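You operate a simulated robot arm through the tools that you are given. There is no shell and no other tool. Be economical: measure what you need, move in short steps, check, and stop when the job is done.

Carry out the task below with a simulated two-armed robot. There is one attempt and no reset: what you move stays moved.

TASK
Swap the empty polish jar for the spare with the earlier date and run the disc inside on light.
Fine: empty jar on the round mat, one whole run. Set down upright: polish jar, what you pick out.
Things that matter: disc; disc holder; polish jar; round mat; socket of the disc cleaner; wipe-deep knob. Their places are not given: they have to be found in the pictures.

It is judged by the outcome, as a careful person would: the job done as asked, and still so three seconds after it is handed in. It fails if anything else is knocked over, pushed out of place, dropped, spilled or broken.

THE ROBOT
Two 7-joint arms with fingered hands on one trunk that stands fixed in place. Base frame: the origin is at the foot of the trunk, x ahead of it, y to its left, z up; the work surface is at about z = 860. Readings come in mm, rad, newtons and seconds.
The left shoulder is at [30, 119, 1019], the right one opposite. With the tool pointing down near the work surface each hand reaches from about 400 to 780 mm from the base axis, measured 20 degrees to its own side. Payload 3.8 kg a hand.
The tool frame of a hand sits at the grasp point between the pads (the TCP): z along the fingers, y along the line on which they close. The tips reach 25 mm beyond it. The gripper opens to 88 mm. The gripper's body begins 29 mm behind the TCP. The gripper is a hand of 4 fingers: y runs from the thumb to the fingers, the wrist lies at [-13, -106, -174] in the tool frame, and closing takes about 1.5 s.
Orientation is told as [roll, pitch, yaw] about the base's x, y, z axes, in that order, counted from this pose: with the fingers straight down and the wrist toward the robot, the tool's x, y and z point along [0, 1, 0], [1, 0, 0] and [0, 0, -1] of the base frame.

THE INTERFACE
- The arms move only by the tool play_rows. It takes "left_steps", "right_steps" or both (then of equal length, played together; a hand with none holds still); each is a list of rows, each a list of 6 numbers: the shift along the base's x, y, z in units of 30 mm (1.0 is 30 mm), then the turn, a rotation vector about the base's x, y, z in units of 8 degrees (1.0 is 8 degrees). In form: [[tx, ty, tz, ax, ay, az], ...]. A call has 1 to 10 rows; each row shifts and turns the commanded pose from where the row before left it. "left_grip" and "right_grip" are, for a hand that has rows, the opening in per cent of the stroke, from 0 (shut) to 100 (fully open), set as the call begins (left out, the last holds). A call with a number of a shift or a turn outside -1 to 1 is refused whole. Rows are played at 5 a second. More than 50 mm and 0.15 rad between two rows, or a gripper value outside its range, and nothing of the call is played. A pose out of reach is approached as far as the arm can. The call stops where the force on the tool passes 40 N (or 10 N more than at its start, if that is more) or the arm is blocked; 0.2 s more then pass. The fingers move at their own pace (about 153 mm/s each) and stop on an object; they squeeze with about 33 N. The grip force told is the motor's: it shows also when the fingers shut on nothing. Time passes only in rows, and 0.2 s behind the last, so rows that do not move let the fingers close. It gives the time, the measured TCP pose, the force on the tool (base axes), the opening and the grip force at its end, in the units of the frame above (readings bear some noise), with the torque about the TCP (base axes, N m) and any sound that the robot's microphone picked up, and new pictures: "pictures" is both (left out), scene, wrist or none (wrist: the cameras of the hands that moved).
- Cameras (640 x 400 px; columns grow to the right, rows downward): "scene" is now at [59.5, 24.1, 1580.6]; the picture's right is [0.29, -0.96, 0.00], its down [-0.61, -0.18, -0.77] and it looks along [0.74, 0.23, -0.63] (base axes); focal length 333 px, centre (320, 200). "left" rides on the left gripper at [-64, -83, -98] in its tool frame; the picture's right is [-0.62, -0.37, 0.69], its down [0.71, -0.63, 0.30] and it looks along [0.32, 0.68, 0.65] (tool axes); focal length 265 px, centre (320, 200). "right" rides on the right gripper at [64, -83, -98] in its tool frame; the picture's right is [-0.62, 0.37, -0.69], its down [-0.71, -0.63, 0.30] and it looks along [-0.32, 0.68, 0.65] (tool axes); focal length 265 px, centre (320, 200).
- raise_lower(by): slides the trunk up (or, below 0, down) by that many mm; the arms and the scene camera ride with it, the base frame stays. It gives what a move gives, with no picture.
- curl_fingers(index, middle, ring, thumb_bend, thumb_turn, hand): sets how far each is bent, from 0 (flat) to 100 (curled in); at 30 the hand is open as for a grip, at 70 the pads meet at the TCP. One left out holds its place. A second passes; each finger stops where it meets its share of the squeeze, and holds until it gets a number again. A gripper value or a shape takes the hand back. It gives what a move gives, with no picture; readings hold the bend of each and the force on the fingers (four entries, about 0 where the hand has none), thumb and palm. thumb_turn goes from beside the hand (0) to across from the fingers (100), as for a grip.
- hand_shape(shape, hand): the hand has 4 fingers and takes this shape, open, in about a second: jaw (thumb against the fingers, like two jaws); tri (thumb and two fingers); tip (a fingertip pinch); poke (one finger out to press); point (the index stretched); flat (the hand flat); cup (the hand cupped); fist (a fist). The gripper value then closes the fingers along that shape, each until it touches; the sizes above hold for jaw. It gives what a move gives, with no picture.
- aim_head(pan, tilt): turns the head with the scene camera to pan (to the left, within 2.094 rad either way) and tilt (down, from -0.506 to 1.204), counted from straight ahead of the robot. It gives what a move gives, and a new picture of the scene camera.
- pixel_to_xyz(camera, pixels): for up to 12 pixels [column, row] of the newest picture of that camera ("zoom" is the newest enlarged one), the place [x, y, z] in the base frame of the surface seen there, good to about 2 mm. It takes no simulated time.
- enlarge(camera, box): a new picture of the part [left, top, right, bottom] of that camera's present view, enlarged. It takes no simulated time.
- close_job(): hands the job in; it is judged then, once.

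Keep the steps short. Do not move on a guess: measure, check each grasp and each placing, and mend mistakes. In all there are 80 turns and 200 pictures (those below and enlarged ones count). Leave the grippers open and the arms clear of the work at the hand-in unless told otherwise, and finish with a single line.

The tools are called after "Emit:" as a command line: name --argument value ..., lists and objects as JSON in quotes. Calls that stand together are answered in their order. play_rows: Moves the arms, as the interface text tells. Its arguments: {"type":"object","properties":{"left_steps":{"type":"array"},"left_grip":{"type":"number"},"right_steps":{"type":"array"},"right_grip":{"type":"number"},"pictures":{"type":"string","enum":["both","scene","wrist","none"]}},"required":[]} The other tools are called the same way: raise_lower (by) slides the trunk up or down; hand_shape (shape, hand) gives the hand a shape; curl_fingers (index, middle, ring, thumb_bend, thumb_turn, hand) moves the fingers one by one; aim_head (pan, tilt) turns the head that bears the scene camera; pixel_to_xyz (camera, pixels) gives the place of the surface under pixels of a picture; enlarge (camera, box) takes an enlarged picture of a part of a camera's view; close_job () hands the job in.

At the start:

```text
time_s: 0.0
left_tcp_pos: [505.6, 312.5, 1249.1]
left_tool_rot: [0.0, -0.001, 0.0]
left_wrist_force: [0.9, -0.4, 1.1]
left_ft_torque: [0.04, -0.01, -0.01]
left_gripper_width: 87.8
left_grip_force: 0.0
left_shape: jaw
left_bend: [30.0, 30.0, 30.0, 30.0, 98.0]
left_finger forces: [0.0, 0.0, 0.0, 0.0, 0.1, 0.1]
right_tcp_pos: [569.5, -80.4, 1237.0]
right_tool_rot: [0.0, 0.001, -0.002]
right_wrist_force: [-0.7, 0.1, -0.2]
right_ft_torque: [-0.02, 0.01, 0.0]
right_gripper_width: 87.6
right_grip_force: 0.1
right_shape: jaw
right_bend: [30.0, 30.0, 30.0, 30.0, 98.0]
right_finger forces: [0.0, 0.0, 0.1, 0.1, 0.0, 0.1]
trunk travel left (down, up): [-175.0, 415.0]
head pan, tilt: [0.295, 0.686]
```

scene: 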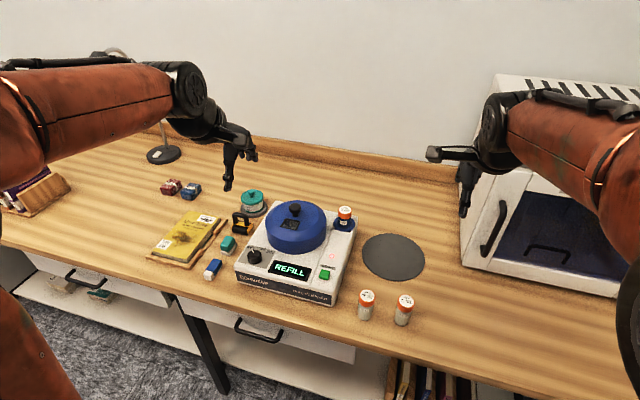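
right: 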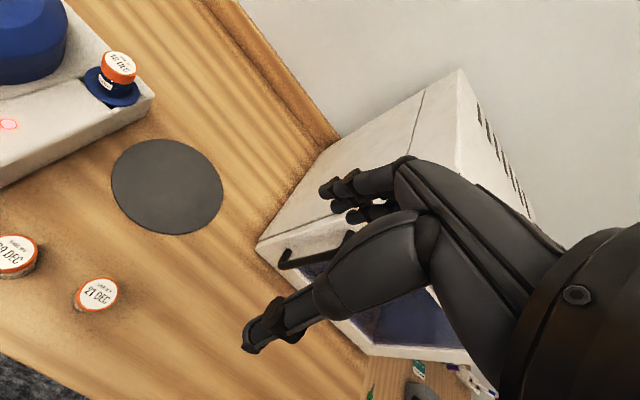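
left: 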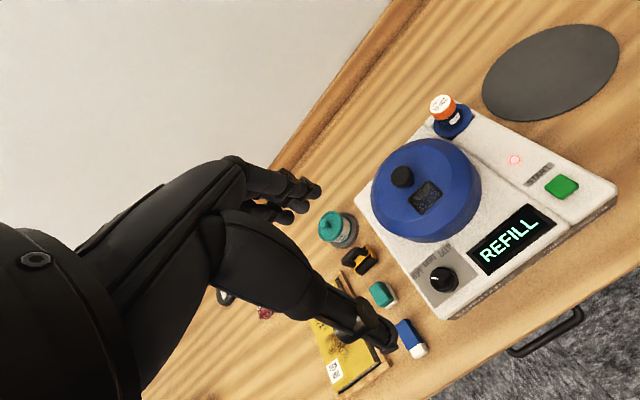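

I see the cleaner showing REFILL, an orange-capped jar in its socket, the round mat, and two spare jars. I'll enlarge these to read the dates and controls.

Emit:
enlarge --camera "scene" --box '[225, 180, 425, 330]'

Emit:
enlarge --camera "right" --box '[0, 210, 160, 320]'

Emit:
enlarge --camera "left" --box '[360, 80, 620, 320]'

Emit:
pixel_to_xyz --camera "scene" --pixels '[[367, 294], [405, 299], [345, 211], [394, 258], [295, 208], [254, 256], [325, 274], [343, 223], [366, 312], [403, 317], [290, 268], [291, 224]]'

```text
2.67 times, centred on (325, 255) of scene
```

zoom: 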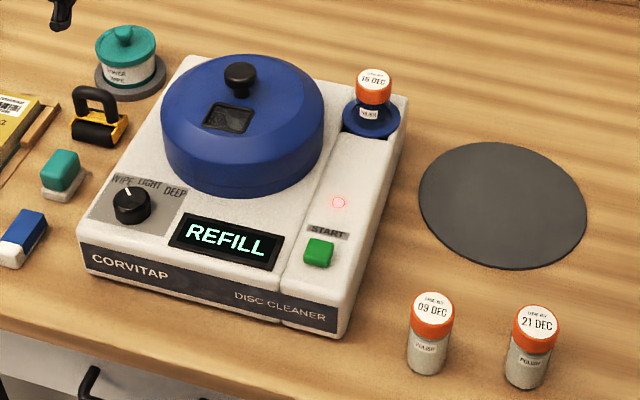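

```text
3.64 times, centred on (80, 265) of right
```

zoom: 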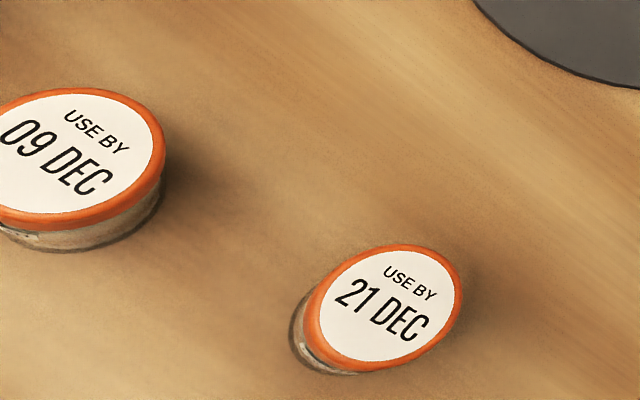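

```text
1.67 times, centred on (490, 200) of left
```

zoom: 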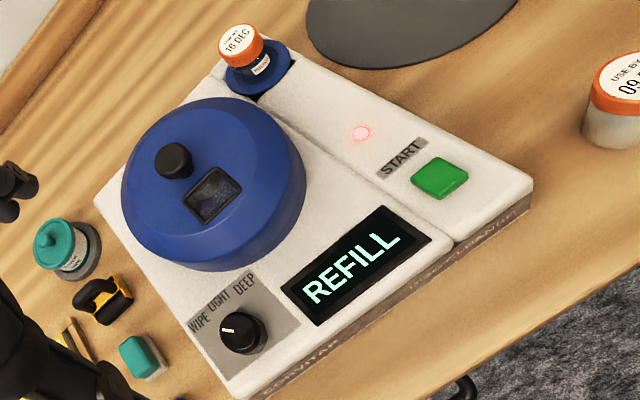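

```text
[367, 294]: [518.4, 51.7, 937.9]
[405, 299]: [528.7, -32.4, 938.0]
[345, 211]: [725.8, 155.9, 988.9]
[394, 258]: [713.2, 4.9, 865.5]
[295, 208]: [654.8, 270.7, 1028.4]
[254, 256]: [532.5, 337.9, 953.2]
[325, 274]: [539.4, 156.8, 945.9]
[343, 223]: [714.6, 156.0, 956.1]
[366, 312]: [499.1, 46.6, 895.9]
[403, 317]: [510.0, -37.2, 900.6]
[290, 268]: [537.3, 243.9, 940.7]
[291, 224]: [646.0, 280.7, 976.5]
```

09 DEC is the earlier spare. I'll zoom on the knob and on the socket.

Emit:
enlarge --camera "scene" --box '[240, 230, 300, 270]'

Emit:
enlarge --camera "scene" --box '[320, 195, 370, 235]'

Emit:
enlarge --camera "right" --box '[60, 40, 180, 120]'

Emit:
enlarge --camera "scene" --box '[265, 195, 330, 260]'

```text
10.00 times, centred on (270, 250) of scene
```

zoom: 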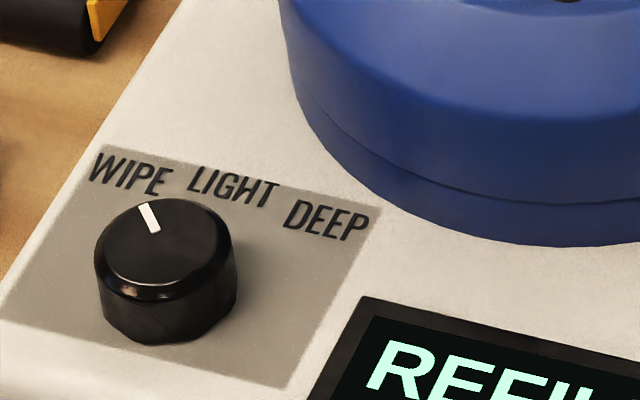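

```text
10.00 times, centred on (345, 215) of scene
```

zoom: 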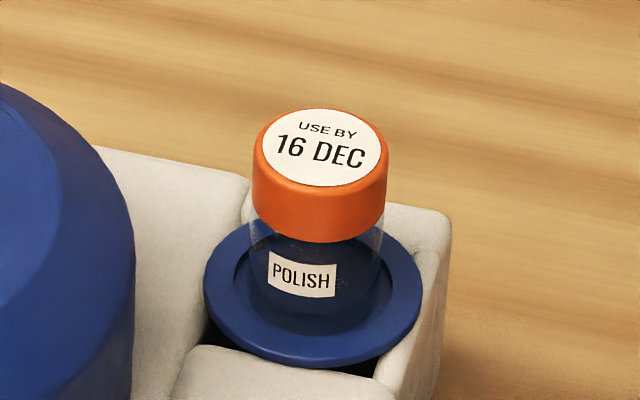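

```text
5.00 times, centred on (120, 80) of right
```

zoom: 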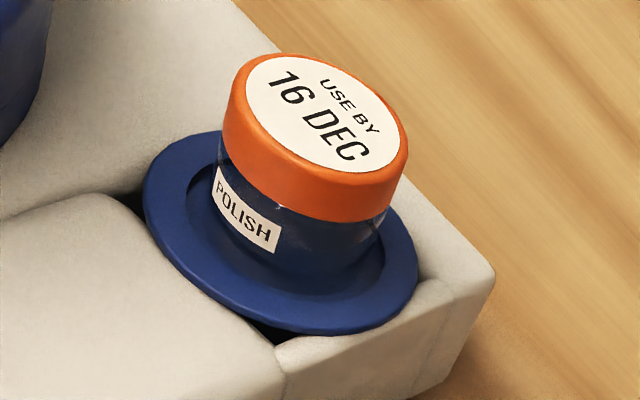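

```text
6.15 times, centred on (298, 228) of scene
```

zoom: 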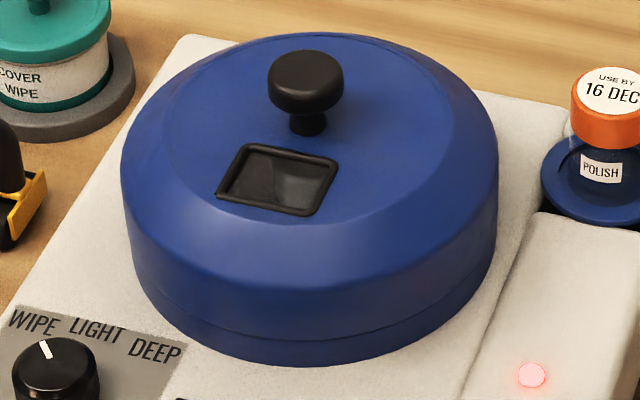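

Pointer is at WIPE; LIGHT is the next step clockwise. I'll measure the jar edges, lid edges and mat extents precisely, and the knob.

Emit:
enlarge --camera "scene" --box '[320, 200, 425, 330]'

Emit:
pixel_to_xyz --camera "scene" --pixels '[[338, 210], [351, 211], [345, 206], [345, 214], [360, 294], [374, 294], [367, 290], [367, 298], [325, 225], [293, 200], [296, 216], [332, 226]]'

Emit:
pixel_to_xyz --camera "scene" --pixels '[[363, 258], [424, 258], [393, 235], [393, 281], [249, 253], [259, 254], [254, 251], [253, 263], [325, 270], [331, 275], [319, 275], [340, 240]]'

```text
3.08 times, centred on (372, 265) of scene
```

zoom: 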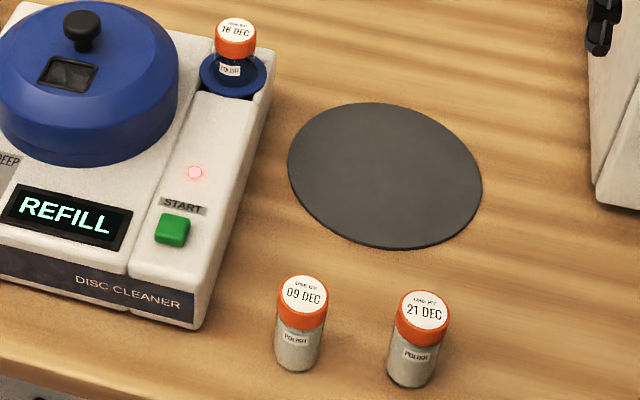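

```text
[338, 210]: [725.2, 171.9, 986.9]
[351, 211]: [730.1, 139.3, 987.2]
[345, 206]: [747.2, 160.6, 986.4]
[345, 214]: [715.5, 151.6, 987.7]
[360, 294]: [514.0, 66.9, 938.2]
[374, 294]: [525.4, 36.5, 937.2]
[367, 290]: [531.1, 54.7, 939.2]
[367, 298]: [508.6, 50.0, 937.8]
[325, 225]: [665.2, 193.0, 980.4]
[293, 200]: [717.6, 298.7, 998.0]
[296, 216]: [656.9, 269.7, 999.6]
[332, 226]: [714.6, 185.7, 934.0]
```

```text
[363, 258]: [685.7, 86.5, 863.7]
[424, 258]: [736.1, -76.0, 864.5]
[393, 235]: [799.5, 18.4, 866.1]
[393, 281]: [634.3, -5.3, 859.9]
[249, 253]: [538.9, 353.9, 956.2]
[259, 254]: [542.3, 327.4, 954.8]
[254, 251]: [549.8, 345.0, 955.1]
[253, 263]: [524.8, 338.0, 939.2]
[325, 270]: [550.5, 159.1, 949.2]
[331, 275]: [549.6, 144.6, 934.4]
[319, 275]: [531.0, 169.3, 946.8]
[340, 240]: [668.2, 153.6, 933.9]
```

Measured: socket jar centre ≈ (729,155), top 987; 09 DEC spare ≈ (519,52), top 938; mat ≈ (714,5); knob ≈ (543,341). First, the right arm moves aside and the left hand comes above the socket jar.

Emit:
play_rows --left_steps '[[0.745, -0.525, -0.4, 0, 0, 0], [0.745, -0.525, -0.4, 0, 0, 0], [0.745, -0.525, -0.4, 0, 0, 0], [0.745, -0.525, -0.4, 0, 0, 0], [0.745, -0.525, -0.4, 0, 0, 0], [0.745, -0.525, -0.4, 0, 0, 0], [0.745, -0.525, -0.4, 0, 0, 0], [0.745, -0.525, -0.4, 0, 0, 0], [0.745, -0.525, -0.4, 0, 0, 0], [0.745, -0.525, -0.4, 0, 0, 0]]' --right_steps '[[-0.4, -0.8, 0, 0, 0, 0], [-0.4, -0.8, 0, 0, 0, 0], [-0.4, -0.8, 0, 0, 0, 0], [-0.4, -0.8, 0, 0, 0, 0], [-0.4, -0.8, 0, 0, 0, 0], [-0.4, -0.8, 0, 0, 0, 0], [0, 0, 0, 0, 0, 0], [0, 0, 0, 0, 0, 0], [0, 0, 0, 0, 0, 0], [0, 0, 0, 0, 0, 0]]' --left_grip 100

```text
time_s: 2.2
left_tcp_pos: [731.9, 153.1, 1127.0]
left_tool_rot: [0.0, 0.0, -0.001]
left_wrist_force: [0.3, -0.6, -0.2]
left_ft_torque: [0.0, 0.02, 0.03]
left_gripper_width: 87.6
left_grip_force: 0.0
left_shape: jaw
left_bend: [30.0, 30.0, 30.0, 30.0, 98.0]
left_finger forces: [0.0, 0.0, 0.0, 0.1, 0.1, 0.0]
right_tcp_pos: [498.5, -223.3, 1235.9]
right_tool_rot: [0.0, 0.001, 0.001]
right_wrist_force: [-0.6, -0.3, -0.5]
right_ft_torque: [-0.01, -0.03, 0.01]
right_gripper_width: 87.4
right_grip_force: 0.1
right_shape: jaw
right_bend: [30.0, 30.0, 30.0, 30.0, 98.0]
right_finger forces: [0.0, 0.0, 0.0, 0.0, 0.0, 0.0]
trunk travel left (down, up): [-175.0, 415.0]
head pan, tilt: [0.295, 0.686]
```

scene: 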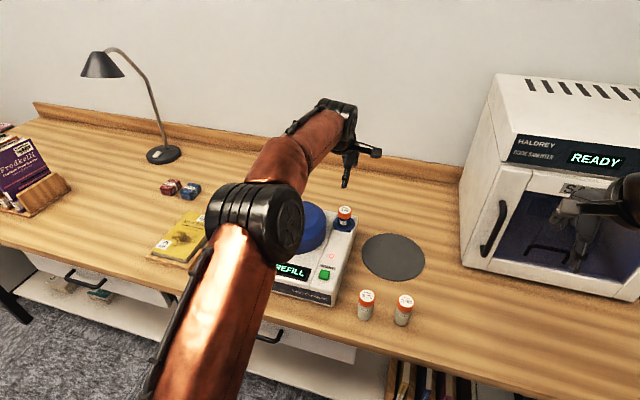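
right: 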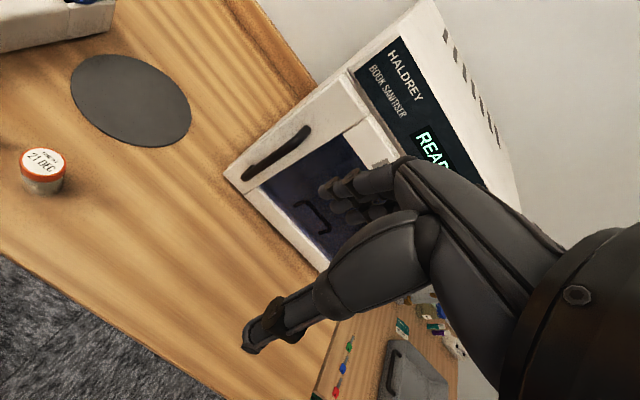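
left: 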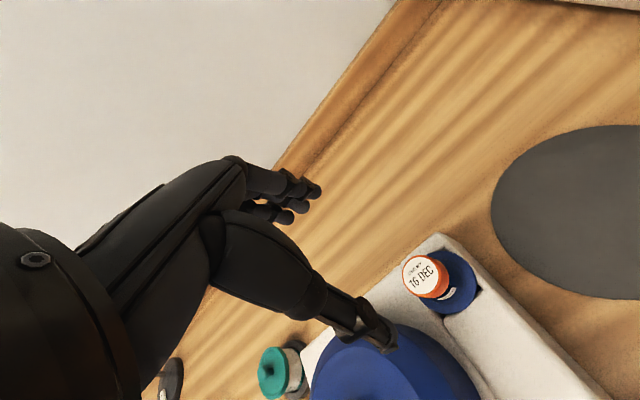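

The jar sits at (425,277) in the left view, right under the TCP. I'll check collar height and jar position before descending.

Emit:
pixel_to_xyz --camera "left" --pixels '[[408, 277], [441, 278], [420, 262], [428, 292], [467, 275], [460, 298], [448, 262], [472, 290], [350, 340], [420, 340], [455, 293], [500, 340]]'

Emit:
enlarge --camera "left" --box '[370, 230, 510, 320]'

```text
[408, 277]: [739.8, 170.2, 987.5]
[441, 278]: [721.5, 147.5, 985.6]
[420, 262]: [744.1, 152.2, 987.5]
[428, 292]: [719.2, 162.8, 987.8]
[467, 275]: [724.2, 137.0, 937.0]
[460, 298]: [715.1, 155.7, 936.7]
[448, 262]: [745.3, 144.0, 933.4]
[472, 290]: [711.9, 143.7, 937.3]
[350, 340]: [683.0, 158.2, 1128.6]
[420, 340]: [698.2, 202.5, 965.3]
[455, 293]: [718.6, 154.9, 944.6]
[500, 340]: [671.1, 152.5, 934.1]
```

```text
4.44 times, centred on (440, 275) of left
```

zoom: 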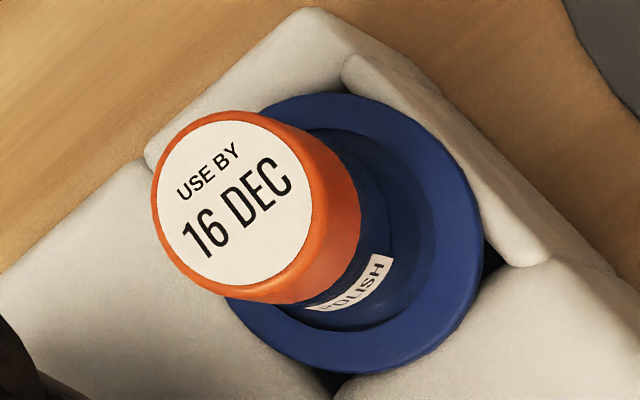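

Collar top ≈ 937, jar centre ≈ (731,157). Descending to TCP z ≈ 972 (tips ≈ 947) with the hand open.

Emit:
play_rows --left_steps '[[-0.03, 0.12, -0.86, 0, 0, 0], [0, 0, -0.86, 0, 0, 0], [0, 0, -0.86, 0, 0, 0], [0, 0, -0.86, 0, 0, 0], [0, 0, -0.86, 0, 0, 0], [0, 0, -0.86, 0, 0, 0], [0, 0, 0, 0, 0, 0]]' --pictures "wrist"

```text
time_s: 3.8
left_tcp_pos: [728.8, 156.2, 972.9]
left_tool_rot: [0.001, 0.0, 0.0]
left_wrist_force: [0.3, 0.2, -0.3]
left_ft_torque: [-0.01, -0.02, -0.03]
left_gripper_width: 87.6
left_grip_force: 0.0
left_shape: jaw
left_bend: [30.0, 30.0, 30.0, 30.0, 98.0]
left_finger forces: [0.0, 0.0, 0.0, 0.0, 0.1, 0.1]
right_tcp_pos: [497.1, -224.1, 1235.5]
right_tool_rot: [0.0, 0.002, -0.001]
right_wrist_force: [0.9, 0.4, 0.8]
right_ft_torque: [0.01, -0.02, 0.0]
right_gripper_width: 87.7
right_grip_force: 0.3
right_shape: jaw
right_bend: [30.0, 30.0, 30.0, 30.0, 98.0]
right_finger forces: [0.1, 0.0, 0.0, 0.0, 0.0, 0.0]
trunk travel left (down, up): [-175.0, 415.0]
head pan, tilt: [0.295, 0.686]
```

left: 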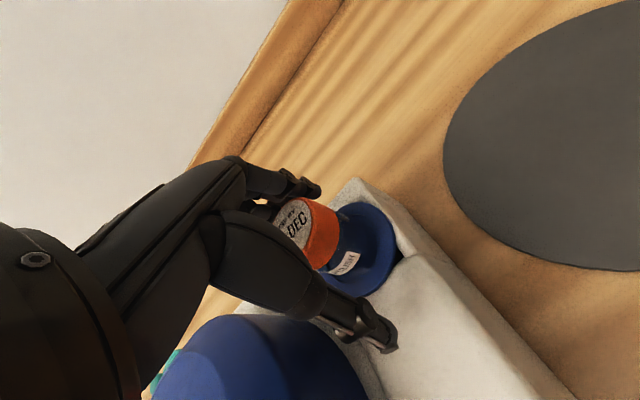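

The jar is between thumb and fingers, no contact. Closing the grip.

Emit:
play_rows --left_steps '[[0, 0, 0, 0, 0, 0], [0, 0, 0, 0, 0, 0], [0, 0, 0, 0, 0, 0], [0, 0, 0, 0, 0, 0], [0, 0, 0, 0, 0, 0], [0, 0, 0, 0, 0, 0], [0, 0, 0, 0, 0, 0], [0, 0, 0, 0, 0, 0]]' --left_grip 0 --pictures "wrist"

```text
time_s: 5.6
left_tcp_pos: [728.5, 158.6, 973.6]
left_tool_rot: [-0.001, 0.0, 0.0]
left_wrist_force: [-0.7, 0.4, -0.3]
left_ft_torque: [0.01, 0.0, 0.01]
left_gripper_width: 29.1
left_grip_force: 32.7
left_shape: jaw
left_bend: [74.0, 51.0, 54.0, 75.0, 100.0]
left_finger forces: [16.1, 12.3, 0.0, 0.1, 28.8, 0.1]
right_tcp_pos: [496.9, -224.5, 1236.3]
right_tool_rot: [-0.001, -0.001, 0.0]
right_wrist_force: [-0.2, -0.3, 0.2]
right_ft_torque: [0.01, -0.02, 0.01]
right_gripper_width: 87.5
right_grip_force: 0.2
right_shape: jaw
right_bend: [30.0, 30.0, 30.0, 30.0, 98.0]
right_finger forces: [0.0, 0.1, 0.1, 0.0, 0.0, 0.1]
trunk travel left (down, up): [-175.0, 415.0]
head pan, tilt: [0.295, 0.686]
```

left: 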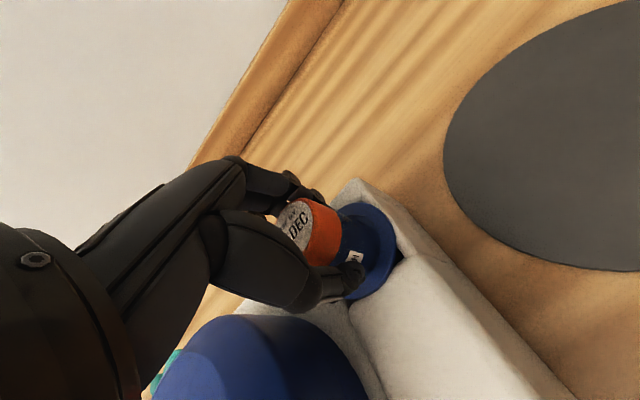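

Gripped (16+12 N against 29 N thumb). I'll lift gently by 15 mm and check whether it comes out straight.

Emit:
play_rows --left_steps '[[0, 0, 0.25, 0, 0, 0], [0, 0, 0.25, 0, 0, 0], [0, 0, 0.25, 0, 0, 0], [0, 0, 0, 0, 0, 0]]'

Emit:
enlarge --camera "left" --box '[250, 140, 430, 310]'

```text
time_s: 6.6
left_tcp_pos: [728.7, 157.0, 997.2]
left_tool_rot: [0.0, 0.001, 0.0]
left_wrist_force: [-0.2, -0.4, -1.0]
left_ft_torque: [-0.01, 0.0, 0.0]
left_gripper_width: 29.3
left_grip_force: 33.3
left_shape: jaw
left_bend: [74.0, 51.0, 54.0, 75.0, 100.0]
left_finger forces: [16.2, 12.4, 0.1, 0.0, 28.8, 0.0]
right_tcp_pos: [496.3, -225.0, 1237.1]
right_tool_rot: [0.0, -0.001, 0.0]
right_wrist_force: [-0.4, -0.2, 0.7]
right_ft_torque: [-0.02, 0.0, 0.02]
right_gripper_width: 87.5
right_grip_force: 0.0
right_shape: jaw
right_bend: [30.0, 30.0, 30.0, 30.0, 98.0]
right_finger forces: [0.0, 0.0, 0.1, 0.1, 0.0, 0.0]
trunk travel left (down, up): [-175.0, 415.0]
head pan, tilt: [0.295, 0.686]
```

scene: 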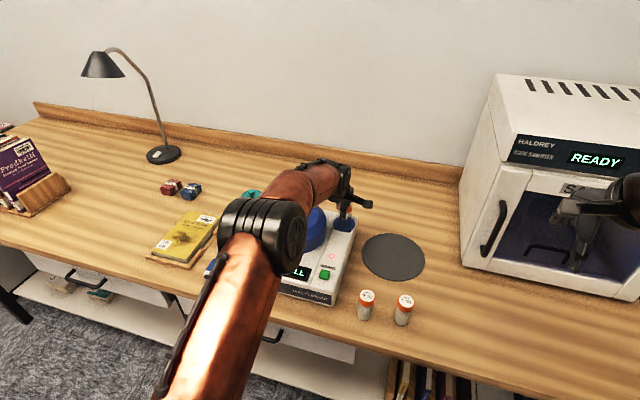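
left: 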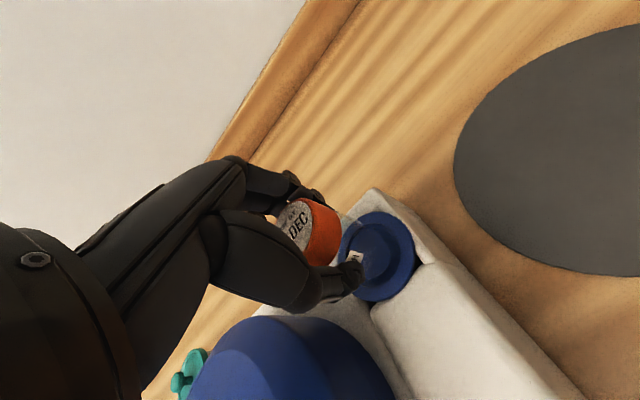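

```text
2.35 times, centred on (340, 225) of left
```

zoom: 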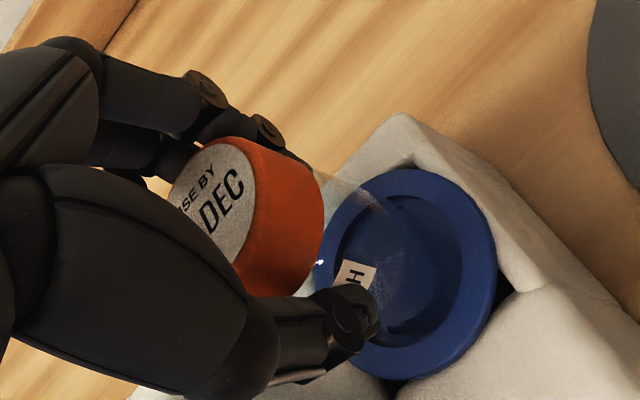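

It comes out freely and upright. Lifting clear, carrying to the mat centre (714,5), and lowering to just above it.

Emit:
play_rows --left_steps '[[0, 0, 1, 0, 0, 0], [0, 0, 1, 0, 0, 0], [-0.083, -0.845, 0, 0, 0, 0], [-0.083, -0.845, 0, 0, 0, 0], [-0.083, -0.845, 0, 0, 0, 0], [-0.083, -0.845, 0, 0, 0, 0], [-0.083, -0.845, 0, 0, 0, 0], [-0.083, -0.845, 0, 0, 0, 0], [0, 0, -0.9, 0, 0, 0], [0, 0, -0.9, 0, 0, 0]]'

```text
time_s: 8.8
left_tcp_pos: [715.4, 4.6, 1000.6]
left_tool_rot: [-0.001, 0.001, 0.001]
left_wrist_force: [0.1, -0.5, -0.8]
left_ft_torque: [-0.02, -0.01, -0.02]
left_gripper_width: 29.4
left_grip_force: 32.5
left_shape: jaw
left_bend: [74.0, 51.0, 54.0, 75.0, 100.0]
left_finger forces: [16.4, 12.5, 0.1, 0.0, 28.9, 0.0]
right_tcp_pos: [497.9, -224.6, 1236.9]
right_tool_rot: [0.0, -0.001, 0.001]
right_wrist_force: [0.8, -0.9, 0.6]
right_ft_torque: [0.01, 0.0, 0.03]
right_gripper_width: 87.4
right_grip_force: 0.0
right_shape: jaw
right_bend: [30.0, 30.0, 30.0, 30.0, 98.0]
right_finger forces: [0.0, 0.0, 0.1, 0.1, 0.0, 0.0]
trunk travel left (down, up): [-175.0, 415.0]
head pan, tilt: [0.295, 0.686]
```

scene: 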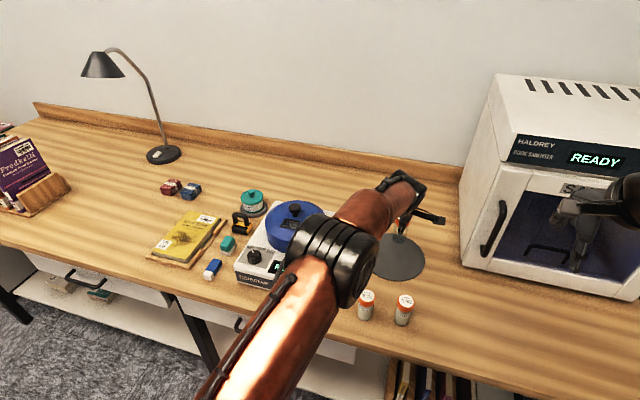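
left: 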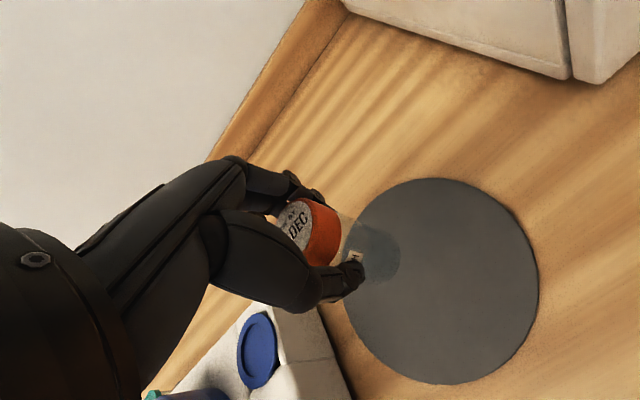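

Jar hangs over the mat. Lowering toward it, last steps small so contact shows in the force.

Emit:
play_rows --left_steps '[[0, 0, -0.8, 0, 0, 0], [0, 0, -0.8, 0, 0, 0], [0, 0, -0.4, 0, 0, 0], [0, 0, -0.15, 0, 0, 0], [0, 0, -0.1, 0, 0, 0], [0, 0, 0, 0, 0, 0]]' --pictures "wrist"

```text
time_s: 10.2
left_tcp_pos: [713.9, 5.1, 934.9]
left_tool_rot: [0.0, 0.0, -0.001]
left_wrist_force: [-0.5, 0.3, -0.4]
left_ft_torque: [0.01, 0.01, -0.02]
left_gripper_width: 29.0
left_grip_force: 32.8
left_shape: jaw
left_bend: [74.0, 51.0, 54.0, 75.0, 100.0]
left_finger forces: [16.5, 12.5, 0.1, 0.1, 28.8, 0.0]
right_tcp_pos: [496.4, -224.7, 1235.3]
right_tool_rot: [0.0, 0.0, -0.001]
right_wrist_force: [0.0, 0.3, -0.5]
right_ft_torque: [0.03, -0.01, 0.01]
right_gripper_width: 87.8
right_grip_force: 0.0
right_shape: jaw
right_bend: [30.0, 30.0, 30.0, 30.0, 98.0]
right_finger forces: [0.1, 0.0, 0.0, 0.1, 0.1, 0.0]
trunk travel left (down, up): [-175.0, 415.0]
head pan, tilt: [0.295, 0.686]
```

left: 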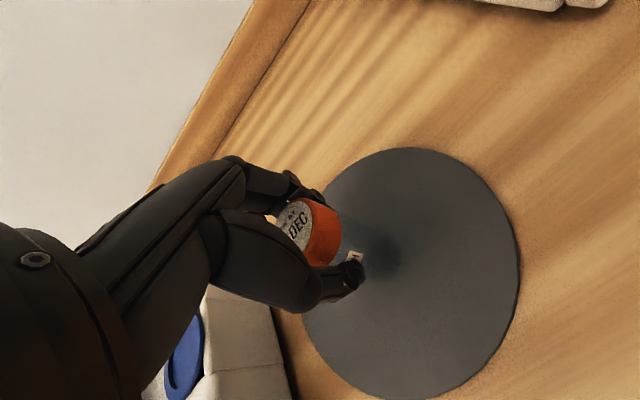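

No contact yet at 935; going down in 1.5 mm steps.

Emit:
play_rows --left_steps '[[0, 0, -0.07, 0, 0, 0], [0, 0, -0.05, 0, 0, 0], [0, 0, -0.05, 0, 0, 0], [0, 0, 0, 0, 0, 0]]' --pictures "wrist"

```text
time_s: 11.2
left_tcp_pos: [714.1, 4.5, 929.9]
left_tool_rot: [0.001, -0.001, -0.002]
left_wrist_force: [-0.3, 0.4, -1.1]
left_ft_torque: [0.02, 0.0, 0.01]
left_gripper_width: 29.1
left_grip_force: 33.2
left_shape: jaw
left_bend: [74.0, 51.0, 54.0, 75.0, 100.0]
left_finger forces: [16.4, 12.4, 0.0, 0.0, 28.8, 0.1]
right_tcp_pos: [498.2, -225.7, 1236.1]
right_tool_rot: [-0.001, 0.0, -0.002]
right_wrist_force: [0.6, -0.5, -0.1]
right_ft_torque: [0.0, -0.02, -0.03]
right_gripper_width: 87.5
right_grip_force: 0.0
right_shape: jaw
right_bend: [30.0, 30.0, 30.0, 30.0, 98.0]
right_finger forces: [0.0, 0.0, 0.0, 0.0, 0.1, 0.1]
trunk travel left (down, up): [-175.0, 415.0]
head pan, tilt: [0.295, 0.686]
```

left: 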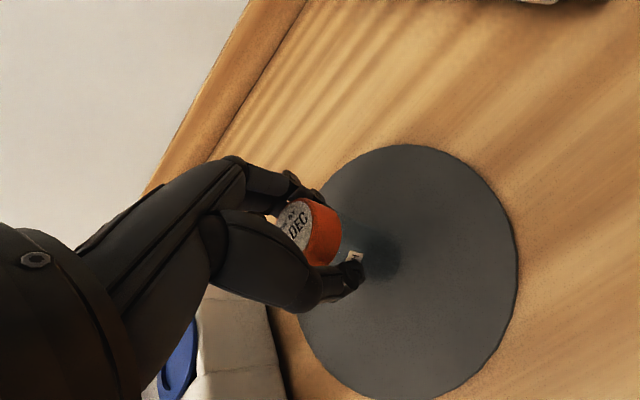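

Measuring cap height and mat height to know the remaining gap, and stepping down a little further.

Emit:
pixel_to_xyz --camera "left" --pixels '[[297, 228], [305, 215], [420, 220], [400, 320], [357, 256]]'

Emit:
play_rows --left_steps '[[0, 0, -0.04, 0, 0, 0], [0, 0, -0.04, 0, 0, 0], [0, 0, 0, 0, 0, 0]]' --pictures "none"

```text
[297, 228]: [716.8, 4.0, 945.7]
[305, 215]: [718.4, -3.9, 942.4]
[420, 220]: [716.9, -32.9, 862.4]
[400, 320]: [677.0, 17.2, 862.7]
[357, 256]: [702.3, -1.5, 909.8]
```

```text
time_s: 12.0
left_tcp_pos: [713.4, 5.2, 927.7]
left_tool_rot: [0.001, 0.0, 0.0]
left_wrist_force: [-0.4, -0.8, 0.7]
left_ft_torque: [0.0, -0.02, -0.01]
left_gripper_width: 29.4
left_grip_force: 32.8
left_shape: jaw
left_bend: [74.0, 51.0, 54.0, 75.0, 100.0]
left_finger forces: [16.3, 12.4, 0.1, 0.1, 29.0, 0.1]
right_tcp_pos: [497.6, -223.2, 1236.1]
right_tool_rot: [-0.002, 0.0, 0.002]
right_wrist_force: [-0.4, -0.3, 0.1]
right_ft_torque: [0.03, 0.01, -0.01]
right_gripper_width: 87.6
right_grip_force: 0.0
right_shape: jaw
right_bend: [30.0, 30.0, 30.0, 30.0, 98.0]
right_finger forces: [0.1, 0.0, 0.0, 0.0, 0.1, 0.0]
trunk travel left (down, up): [-175.0, 415.0]
head pan, tilt: [0.295, 0.686]
```

Emit:
play_rows --left_steps '[[0, 0, -0.035, 0, 0, 0], [0, 0, 0, 0, 0, 0], [0, 0, -0.035, 0, 0, 0], [0, 0, 0, 0, 0, 0]]' --pictures "none"

```text
time_s: 13.0
left_tcp_pos: [713.7, 5.3, 926.4]
left_tool_rot: [0.001, -0.004, -0.001]
left_wrist_force: [-2.0, -0.7, 8.4]
left_ft_torque: [0.01, -0.1, -0.03]
left_gripper_width: 29.3
left_grip_force: 33.0
left_shape: jaw
left_bend: [74.0, 51.0, 54.0, 75.0, 100.0]
left_finger forces: [16.3, 12.2, 0.1, 0.0, 30.1, 0.0]
right_tcp_pos: [495.6, -224.5, 1236.3]
right_tool_rot: [-0.001, 0.0, 0.0]
right_wrist_force: [0.2, 0.7, 0.8]
right_ft_torque: [0.0, -0.02, 0.01]
right_gripper_width: 87.5
right_grip_force: 0.1
right_shape: jaw
right_bend: [30.0, 30.0, 30.0, 30.0, 98.0]
right_finger forces: [0.1, 0.1, 0.0, 0.0, 0.1, 0.0]
trunk travel left (down, up): [-175.0, 415.0]
head pan, tilt: [0.295, 0.686]
```

Contact now (8.4 N). The jar stands on the mat. I'll ease up 1 mm and open the hand.

Emit:
play_rows --left_steps '[[0, 0, 0.03, 0, 0, 0], [0, 0, 0, 0, 0, 0], [0, 0, 0, 0, 0, 0], [0, 0, 0, 0, 0, 0], [0, 0, 0, 0, 0, 0], [0, 0, 0, 0, 0, 0]]' --left_grip 100 --pictures "wrist"

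```text
time_s: 14.4
left_tcp_pos: [714.5, 5.0, 925.7]
left_tool_rot: [0.0, -0.001, -0.001]
left_wrist_force: [0.0, 0.7, 0.2]
left_ft_torque: [-0.02, -0.03, 0.04]
left_gripper_width: 87.5
left_grip_force: 0.0
left_shape: jaw
left_bend: [30.0, 30.0, 30.0, 30.0, 98.0]
left_finger forces: [0.0, 0.0, 0.1, 0.0, 0.0, 0.1]
right_tcp_pos: [497.2, -224.1, 1235.9]
right_tool_rot: [-0.001, 0.0, 0.001]
right_wrist_force: [0.5, 0.2, 0.3]
right_ft_torque: [0.01, 0.01, 0.01]
right_gripper_width: 87.8
right_grip_force: 0.0
right_shape: jaw
right_bend: [30.0, 30.0, 30.0, 30.0, 98.0]
right_finger forces: [0.1, 0.1, 0.0, 0.0, 0.0, 0.1]
trunk travel left (down, up): [-175.0, 415.0]
head pan, tilt: [0.295, 0.686]
```

left: 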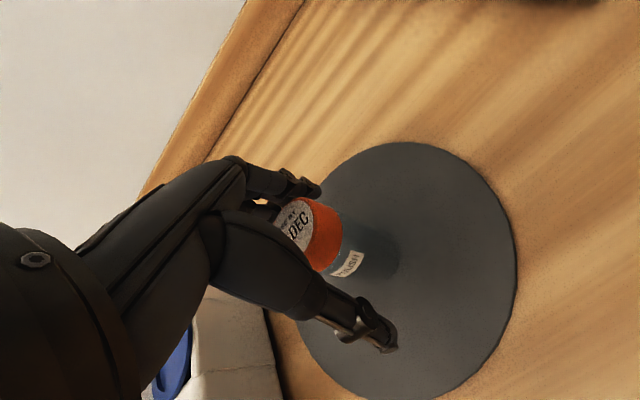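

Released and standing. Raising straight up, then moving over the 09 DEC spare at (519,52).

Emit:
play_rows --left_steps '[[0, 0, 1, 0, 0, 0], [0, 0, 1, 0, 0, 0], [0, 0, 1, 0, 0, 0], [-0.93, 0.225, 0.6, 0, 0, 0], [-0.93, 0.225, 0.6, 0, 0, 0], [-0.93, 0.225, 0.3, 0, 0, 0], [-0.93, 0.225, 0, 0, 0, 0], [-0.93, 0.225, 0, 0, 0, 0], [-0.93, 0.225, 0, 0, 0, 0], [-0.93, 0.225, 0, 0, 0, 0]]'

```text
time_s: 16.6
left_tcp_pos: [516.9, 52.4, 1060.8]
left_tool_rot: [-0.001, -0.001, 0.002]
left_wrist_force: [0.4, 0.1, -0.1]
left_ft_torque: [0.01, -0.01, 0.02]
left_gripper_width: 87.8
left_grip_force: 0.0
left_shape: jaw
left_bend: [30.0, 30.0, 30.0, 30.0, 98.0]
left_finger forces: [0.0, 0.1, 0.0, 0.0, 0.1, 0.0]
right_tcp_pos: [496.8, -224.0, 1237.6]
right_tool_rot: [-0.001, 0.0, 0.0]
right_wrist_force: [-0.4, 0.5, -0.7]
right_ft_torque: [-0.02, -0.03, 0.01]
right_gripper_width: 87.4
right_grip_force: 0.1
right_shape: jaw
right_bend: [30.0, 30.0, 30.0, 30.0, 98.0]
right_finger forces: [0.0, 0.1, 0.1, 0.0, 0.0, 0.1]
trunk travel left (down, up): [-175.0, 415.0]
head pan, tilt: [0.295, 0.686]
```

scene: 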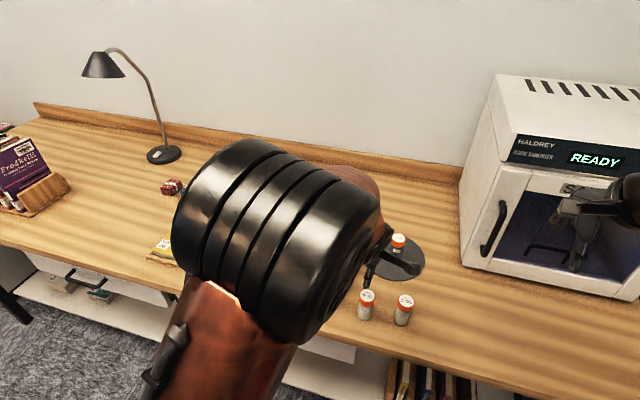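
left: 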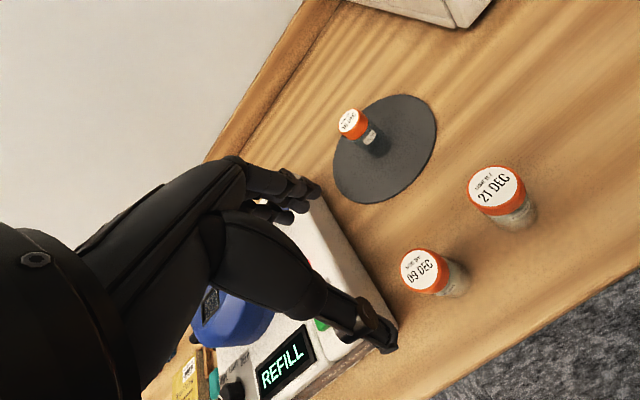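

Empty jar stands upright on the mat. Checking the spare's exact position and the machine's right edge.

Emit:
pixel_to_xyz --camera "left" --pixels '[[404, 272], [436, 268], [418, 254], [423, 288], [398, 330], [320, 215], [497, 190], [360, 370]]'

```text
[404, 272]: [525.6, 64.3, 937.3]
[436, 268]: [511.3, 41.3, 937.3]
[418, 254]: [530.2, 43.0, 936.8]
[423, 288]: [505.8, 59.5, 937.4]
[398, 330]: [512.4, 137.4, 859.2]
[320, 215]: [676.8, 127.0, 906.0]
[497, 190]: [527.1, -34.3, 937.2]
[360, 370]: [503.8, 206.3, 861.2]
```

Spare centre ≈ (518,52), top 937. Descending to TCP z ≈ 925.

Emit:
play_rows --left_steps '[[0.03, 0, -0.9, 0, 0, 0], [0, 0, -0.9, 0, 0, 0], [0, 0, -0.9, 0, 0, 0], [0, 0, -0.9, 0, 0, 0], [0, 0, -0.9, 0, 0, 0], [0, 0, 0, 0, 0, 0]]' --pictures "wrist"

```text
time_s: 18.0
left_tcp_pos: [519.6, 52.7, 925.6]
left_tool_rot: [0.001, 0.001, 0.0]
left_wrist_force: [-1.9, 0.0, -0.1]
left_ft_torque: [-0.01, 0.01, -0.01]
left_gripper_width: 87.8
left_grip_force: 0.0
left_shape: jaw
left_bend: [30.0, 30.0, 30.0, 30.0, 98.0]
left_finger forces: [0.1, 0.0, 0.0, 0.0, 0.1, 0.1]
right_tcp_pos: [496.2, -224.4, 1235.1]
right_tool_rot: [-0.001, -0.001, -0.001]
right_wrist_force: [0.2, -0.4, -0.5]
right_ft_torque: [0.01, -0.03, 0.01]
right_gripper_width: 87.4
right_grip_force: 0.0
right_shape: jaw
right_bend: [30.0, 30.0, 30.0, 30.0, 98.0]
right_finger forces: [0.0, 0.0, 0.0, 0.0, 0.1, 0.0]
trunk travel left (down, up): [-175.0, 415.0]
head pan, tilt: [0.295, 0.686]
```

left: 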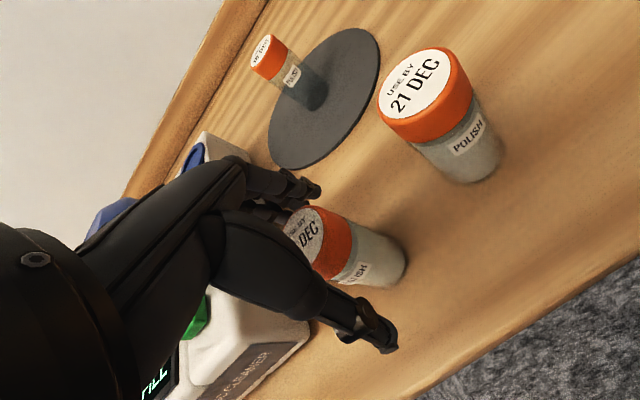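

Jar is between the fingers. Closing.

Emit:
play_rows --left_steps '[[0, 0, 0, 0, 0, 0], [0, 0, 0, 0, 0, 0], [0, 0, 0, 0, 0, 0], [0, 0, 0, 0, 0, 0], [0, 0, 0, 0, 0, 0], [0, 0, 0, 0, 0, 0], [0, 0, 0, 0, 0, 0], [0, 0, 0, 0, 0, 0]]' --left_grip 0 --pictures "wrist"

```text
time_s: 19.8
left_tcp_pos: [520.3, 52.2, 924.8]
left_tool_rot: [0.001, 0.001, 0.001]
left_wrist_force: [0.9, 0.2, 0.6]
left_ft_torque: [-0.01, -0.01, -0.01]
left_gripper_width: 29.2
left_grip_force: 32.6
left_shape: jaw
left_bend: [74.0, 54.0, 59.0, 74.0, 100.0]
left_finger forces: [18.6, 9.6, 0.1, 0.1, 28.6, 0.0]
right_tcp_pos: [496.3, -225.3, 1235.3]
right_tool_rot: [0.0, 0.001, 0.001]
right_wrist_force: [-0.2, 0.3, -0.1]
right_ft_torque: [0.02, -0.01, 0.0]
right_gripper_width: 87.5
right_grip_force: 0.1
right_shape: jaw
right_bend: [30.0, 30.0, 30.0, 30.0, 98.0]
right_finger forces: [0.0, 0.0, 0.1, 0.1, 0.1, 0.1]
trunk travel left (down, up): [-175.0, 415.0]
head pan, tilt: [0.295, 0.686]
```

left: 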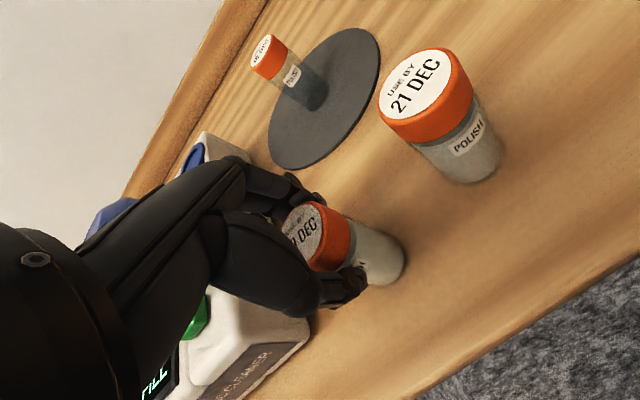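

Good grip. Lifting 130 mm straight up.

Emit:
play_rows --left_steps '[[0, 0, 0.4, 0, 0, 0], [0, 0, 0.8, 0, 0, 0], [0, 0, 0.9, 0, 0, 0], [0, 0, 0.9, 0, 0, 0], [0, 0, 0.9, 0, 0, 0], [0, 0, 0.5, 0, 0, 0], [0, 0, 0, 0, 0, 0]]' --pictures "wrist"

Emit:
enlarge --camera "left" --box '[250, 140, 430, 310]'

Emit:
pixel_to_xyz --camera "left" --pixels '[[297, 228], [305, 215], [300, 240], [315, 225], [325, 210]]'

```text
time_s: 21.4
left_tcp_pos: [520.4, 52.3, 1057.3]
left_tool_rot: [-0.001, -0.001, 0.0]
left_wrist_force: [-0.4, 0.7, -1.2]
left_ft_torque: [-0.03, -0.03, 0.02]
left_gripper_width: 29.0
left_grip_force: 33.4
left_shape: jaw
left_bend: [74.0, 54.0, 59.0, 74.0, 100.0]
left_finger forces: [18.6, 9.7, 0.1, 0.0, 28.5, 0.0]
right_tcp_pos: [497.3, -224.0, 1237.3]
right_tool_rot: [-0.001, 0.0, 0.001]
right_wrist_force: [-0.1, 0.4, 0.3]
right_ft_torque: [-0.03, -0.04, -0.01]
right_gripper_width: 87.6
right_grip_force: 0.0
right_shape: jaw
right_bend: [30.0, 30.0, 30.0, 30.0, 98.0]
right_finger forces: [0.1, 0.0, 0.0, 0.0, 0.1, 0.0]
trunk travel left (down, up): [-175.0, 415.0]
head pan, tilt: [0.295, 0.686]
```

left: 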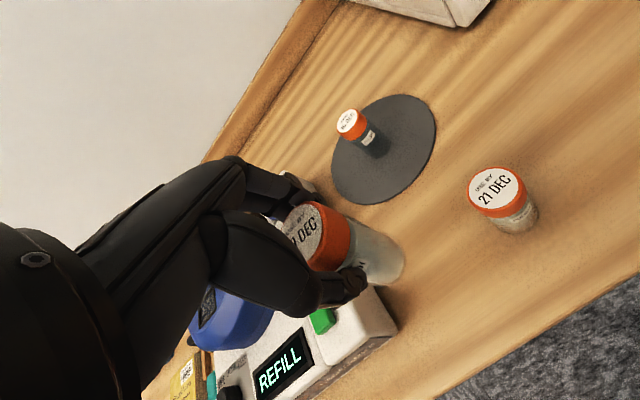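

```text
2.35 times, centred on (340, 225) of left
```

zoom: 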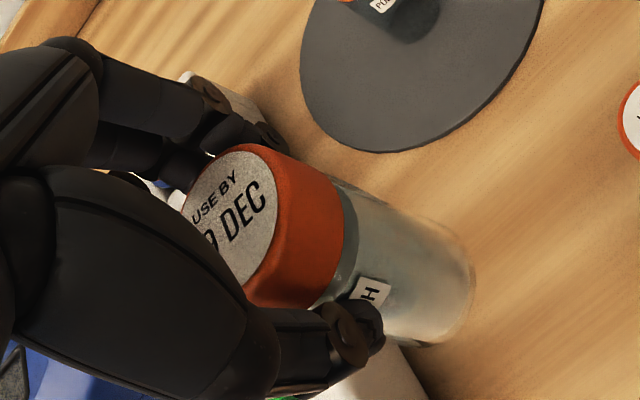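

```text
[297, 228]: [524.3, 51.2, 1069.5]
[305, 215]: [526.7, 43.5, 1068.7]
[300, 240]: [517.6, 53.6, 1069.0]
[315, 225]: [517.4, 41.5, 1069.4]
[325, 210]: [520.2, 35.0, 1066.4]
```

Now I need the jar's exact centre relative to the hand; sampling rim points of the cap.

Emit:
pixel_to_xyz --camera "left" --pixels '[[312, 203], [318, 211], [321, 219], [322, 228], [321, 238], [317, 248], [312, 256], [306, 203], [338, 208], [348, 220], [348, 240], [344, 255]]'

Emit:
pixel_to_xyz --camera "left" --pixels '[[360, 222], [375, 228], [390, 236], [400, 250], [395, 265], [380, 275], [370, 250], [385, 255]]'

```text
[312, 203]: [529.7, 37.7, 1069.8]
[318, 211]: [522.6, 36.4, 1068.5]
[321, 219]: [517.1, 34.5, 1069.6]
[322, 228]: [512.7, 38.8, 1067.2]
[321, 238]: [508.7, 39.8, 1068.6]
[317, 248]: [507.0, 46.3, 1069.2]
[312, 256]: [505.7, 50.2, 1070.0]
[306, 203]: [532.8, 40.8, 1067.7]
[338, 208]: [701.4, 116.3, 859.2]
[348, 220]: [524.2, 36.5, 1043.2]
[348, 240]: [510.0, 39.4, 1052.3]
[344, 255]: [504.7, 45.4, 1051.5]
```

```text
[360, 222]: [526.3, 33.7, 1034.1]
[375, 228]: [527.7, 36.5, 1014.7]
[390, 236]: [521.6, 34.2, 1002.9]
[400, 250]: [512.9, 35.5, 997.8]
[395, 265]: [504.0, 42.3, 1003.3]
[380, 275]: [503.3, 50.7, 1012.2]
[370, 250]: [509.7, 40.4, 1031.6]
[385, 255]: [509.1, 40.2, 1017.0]
```

Jar is upright and centred in hand within ~1 mm. Moving to a spot beside the socket to measure the empty socket.

Emit:
play_rows --left_steps '[[0.87, 0.15, 0.145, 0, 0, 0], [0.87, 0.15, 0.145, 0, 0, 0], [0.87, 0.15, 0.145, 0, 0, 0], [0.87, 0.15, 0.145, 0, 0, 0], [0.87, 0.15, 0.145, 0, 0, 0], [0.87, 0.15, 0.145, 0, 0, 0], [0.87, 0.15, 0.145, 0, 0, 0], [0.87, 0.15, 0.145, 0, 0, 0], [0, 0, 0, 0, 0, 0]]'

```text
time_s: 23.4
left_tcp_pos: [728.3, 90.0, 1092.6]
left_tool_rot: [0.0, 0.0, 0.003]
left_wrist_force: [-0.3, -0.4, -0.3]
left_ft_torque: [0.0, -0.03, -0.02]
left_gripper_width: 29.1
left_grip_force: 33.0
left_shape: jaw
left_bend: [74.0, 54.0, 59.0, 74.0, 100.0]
left_finger forces: [18.7, 9.8, 0.1, 0.0, 28.7, 0.0]
right_tcp_pos: [495.6, -224.4, 1236.5]
right_tool_rot: [0.0, -0.001, -0.002]
right_wrist_force: [0.4, 0.5, 0.0]
right_ft_torque: [-0.03, -0.03, -0.02]
right_gripper_width: 87.7
right_grip_force: 0.1
right_shape: jaw
right_bend: [30.0, 30.0, 30.0, 30.0, 98.0]
right_finger forces: [0.1, 0.1, 0.0, 0.1, 0.0, 0.0]
trunk travel left (down, up): [-175.0, 415.0]
head pan, tilt: [0.295, 0.686]
```

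scene: 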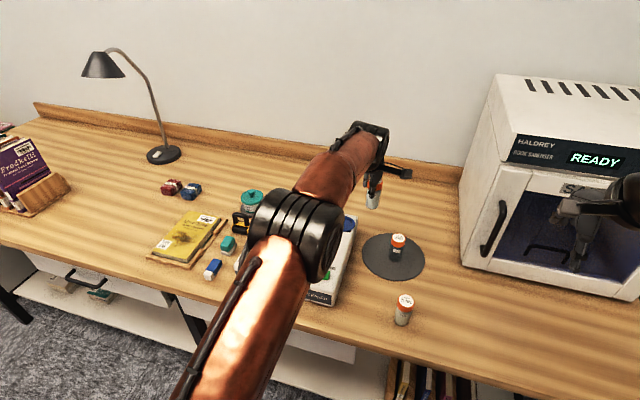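
left: 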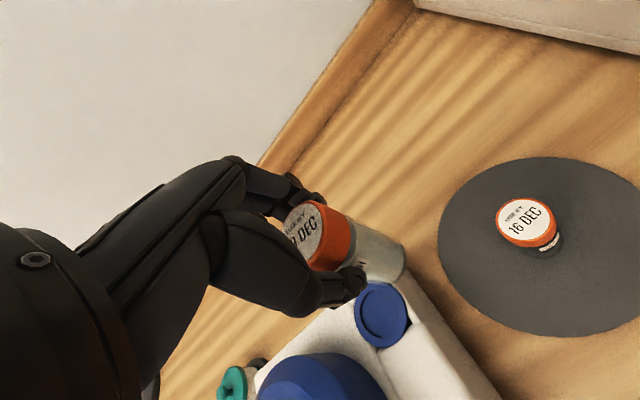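

Emit:
enlarge --camera "left" --box '[340, 270, 430, 360]'

Emit:
pixel_to_xyz --camera "left" --pixels '[[356, 310], [365, 290], [405, 310], [407, 325], [398, 340], [378, 346], [362, 335], [382, 316], [370, 310], [390, 330]]'

```text
4.44 times, centred on (385, 315) of left
```

zoom: 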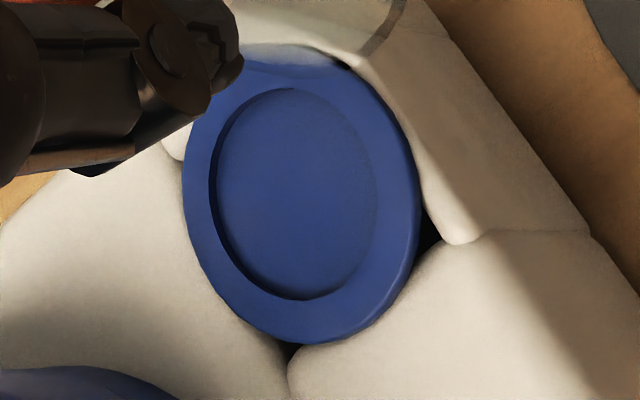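

```text
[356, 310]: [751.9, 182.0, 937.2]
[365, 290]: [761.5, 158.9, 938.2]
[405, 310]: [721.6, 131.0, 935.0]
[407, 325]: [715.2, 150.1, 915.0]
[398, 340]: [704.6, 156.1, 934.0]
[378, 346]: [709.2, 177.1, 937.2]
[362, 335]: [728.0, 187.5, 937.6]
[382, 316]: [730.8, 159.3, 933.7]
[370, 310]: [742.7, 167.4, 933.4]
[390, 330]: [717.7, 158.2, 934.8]
```

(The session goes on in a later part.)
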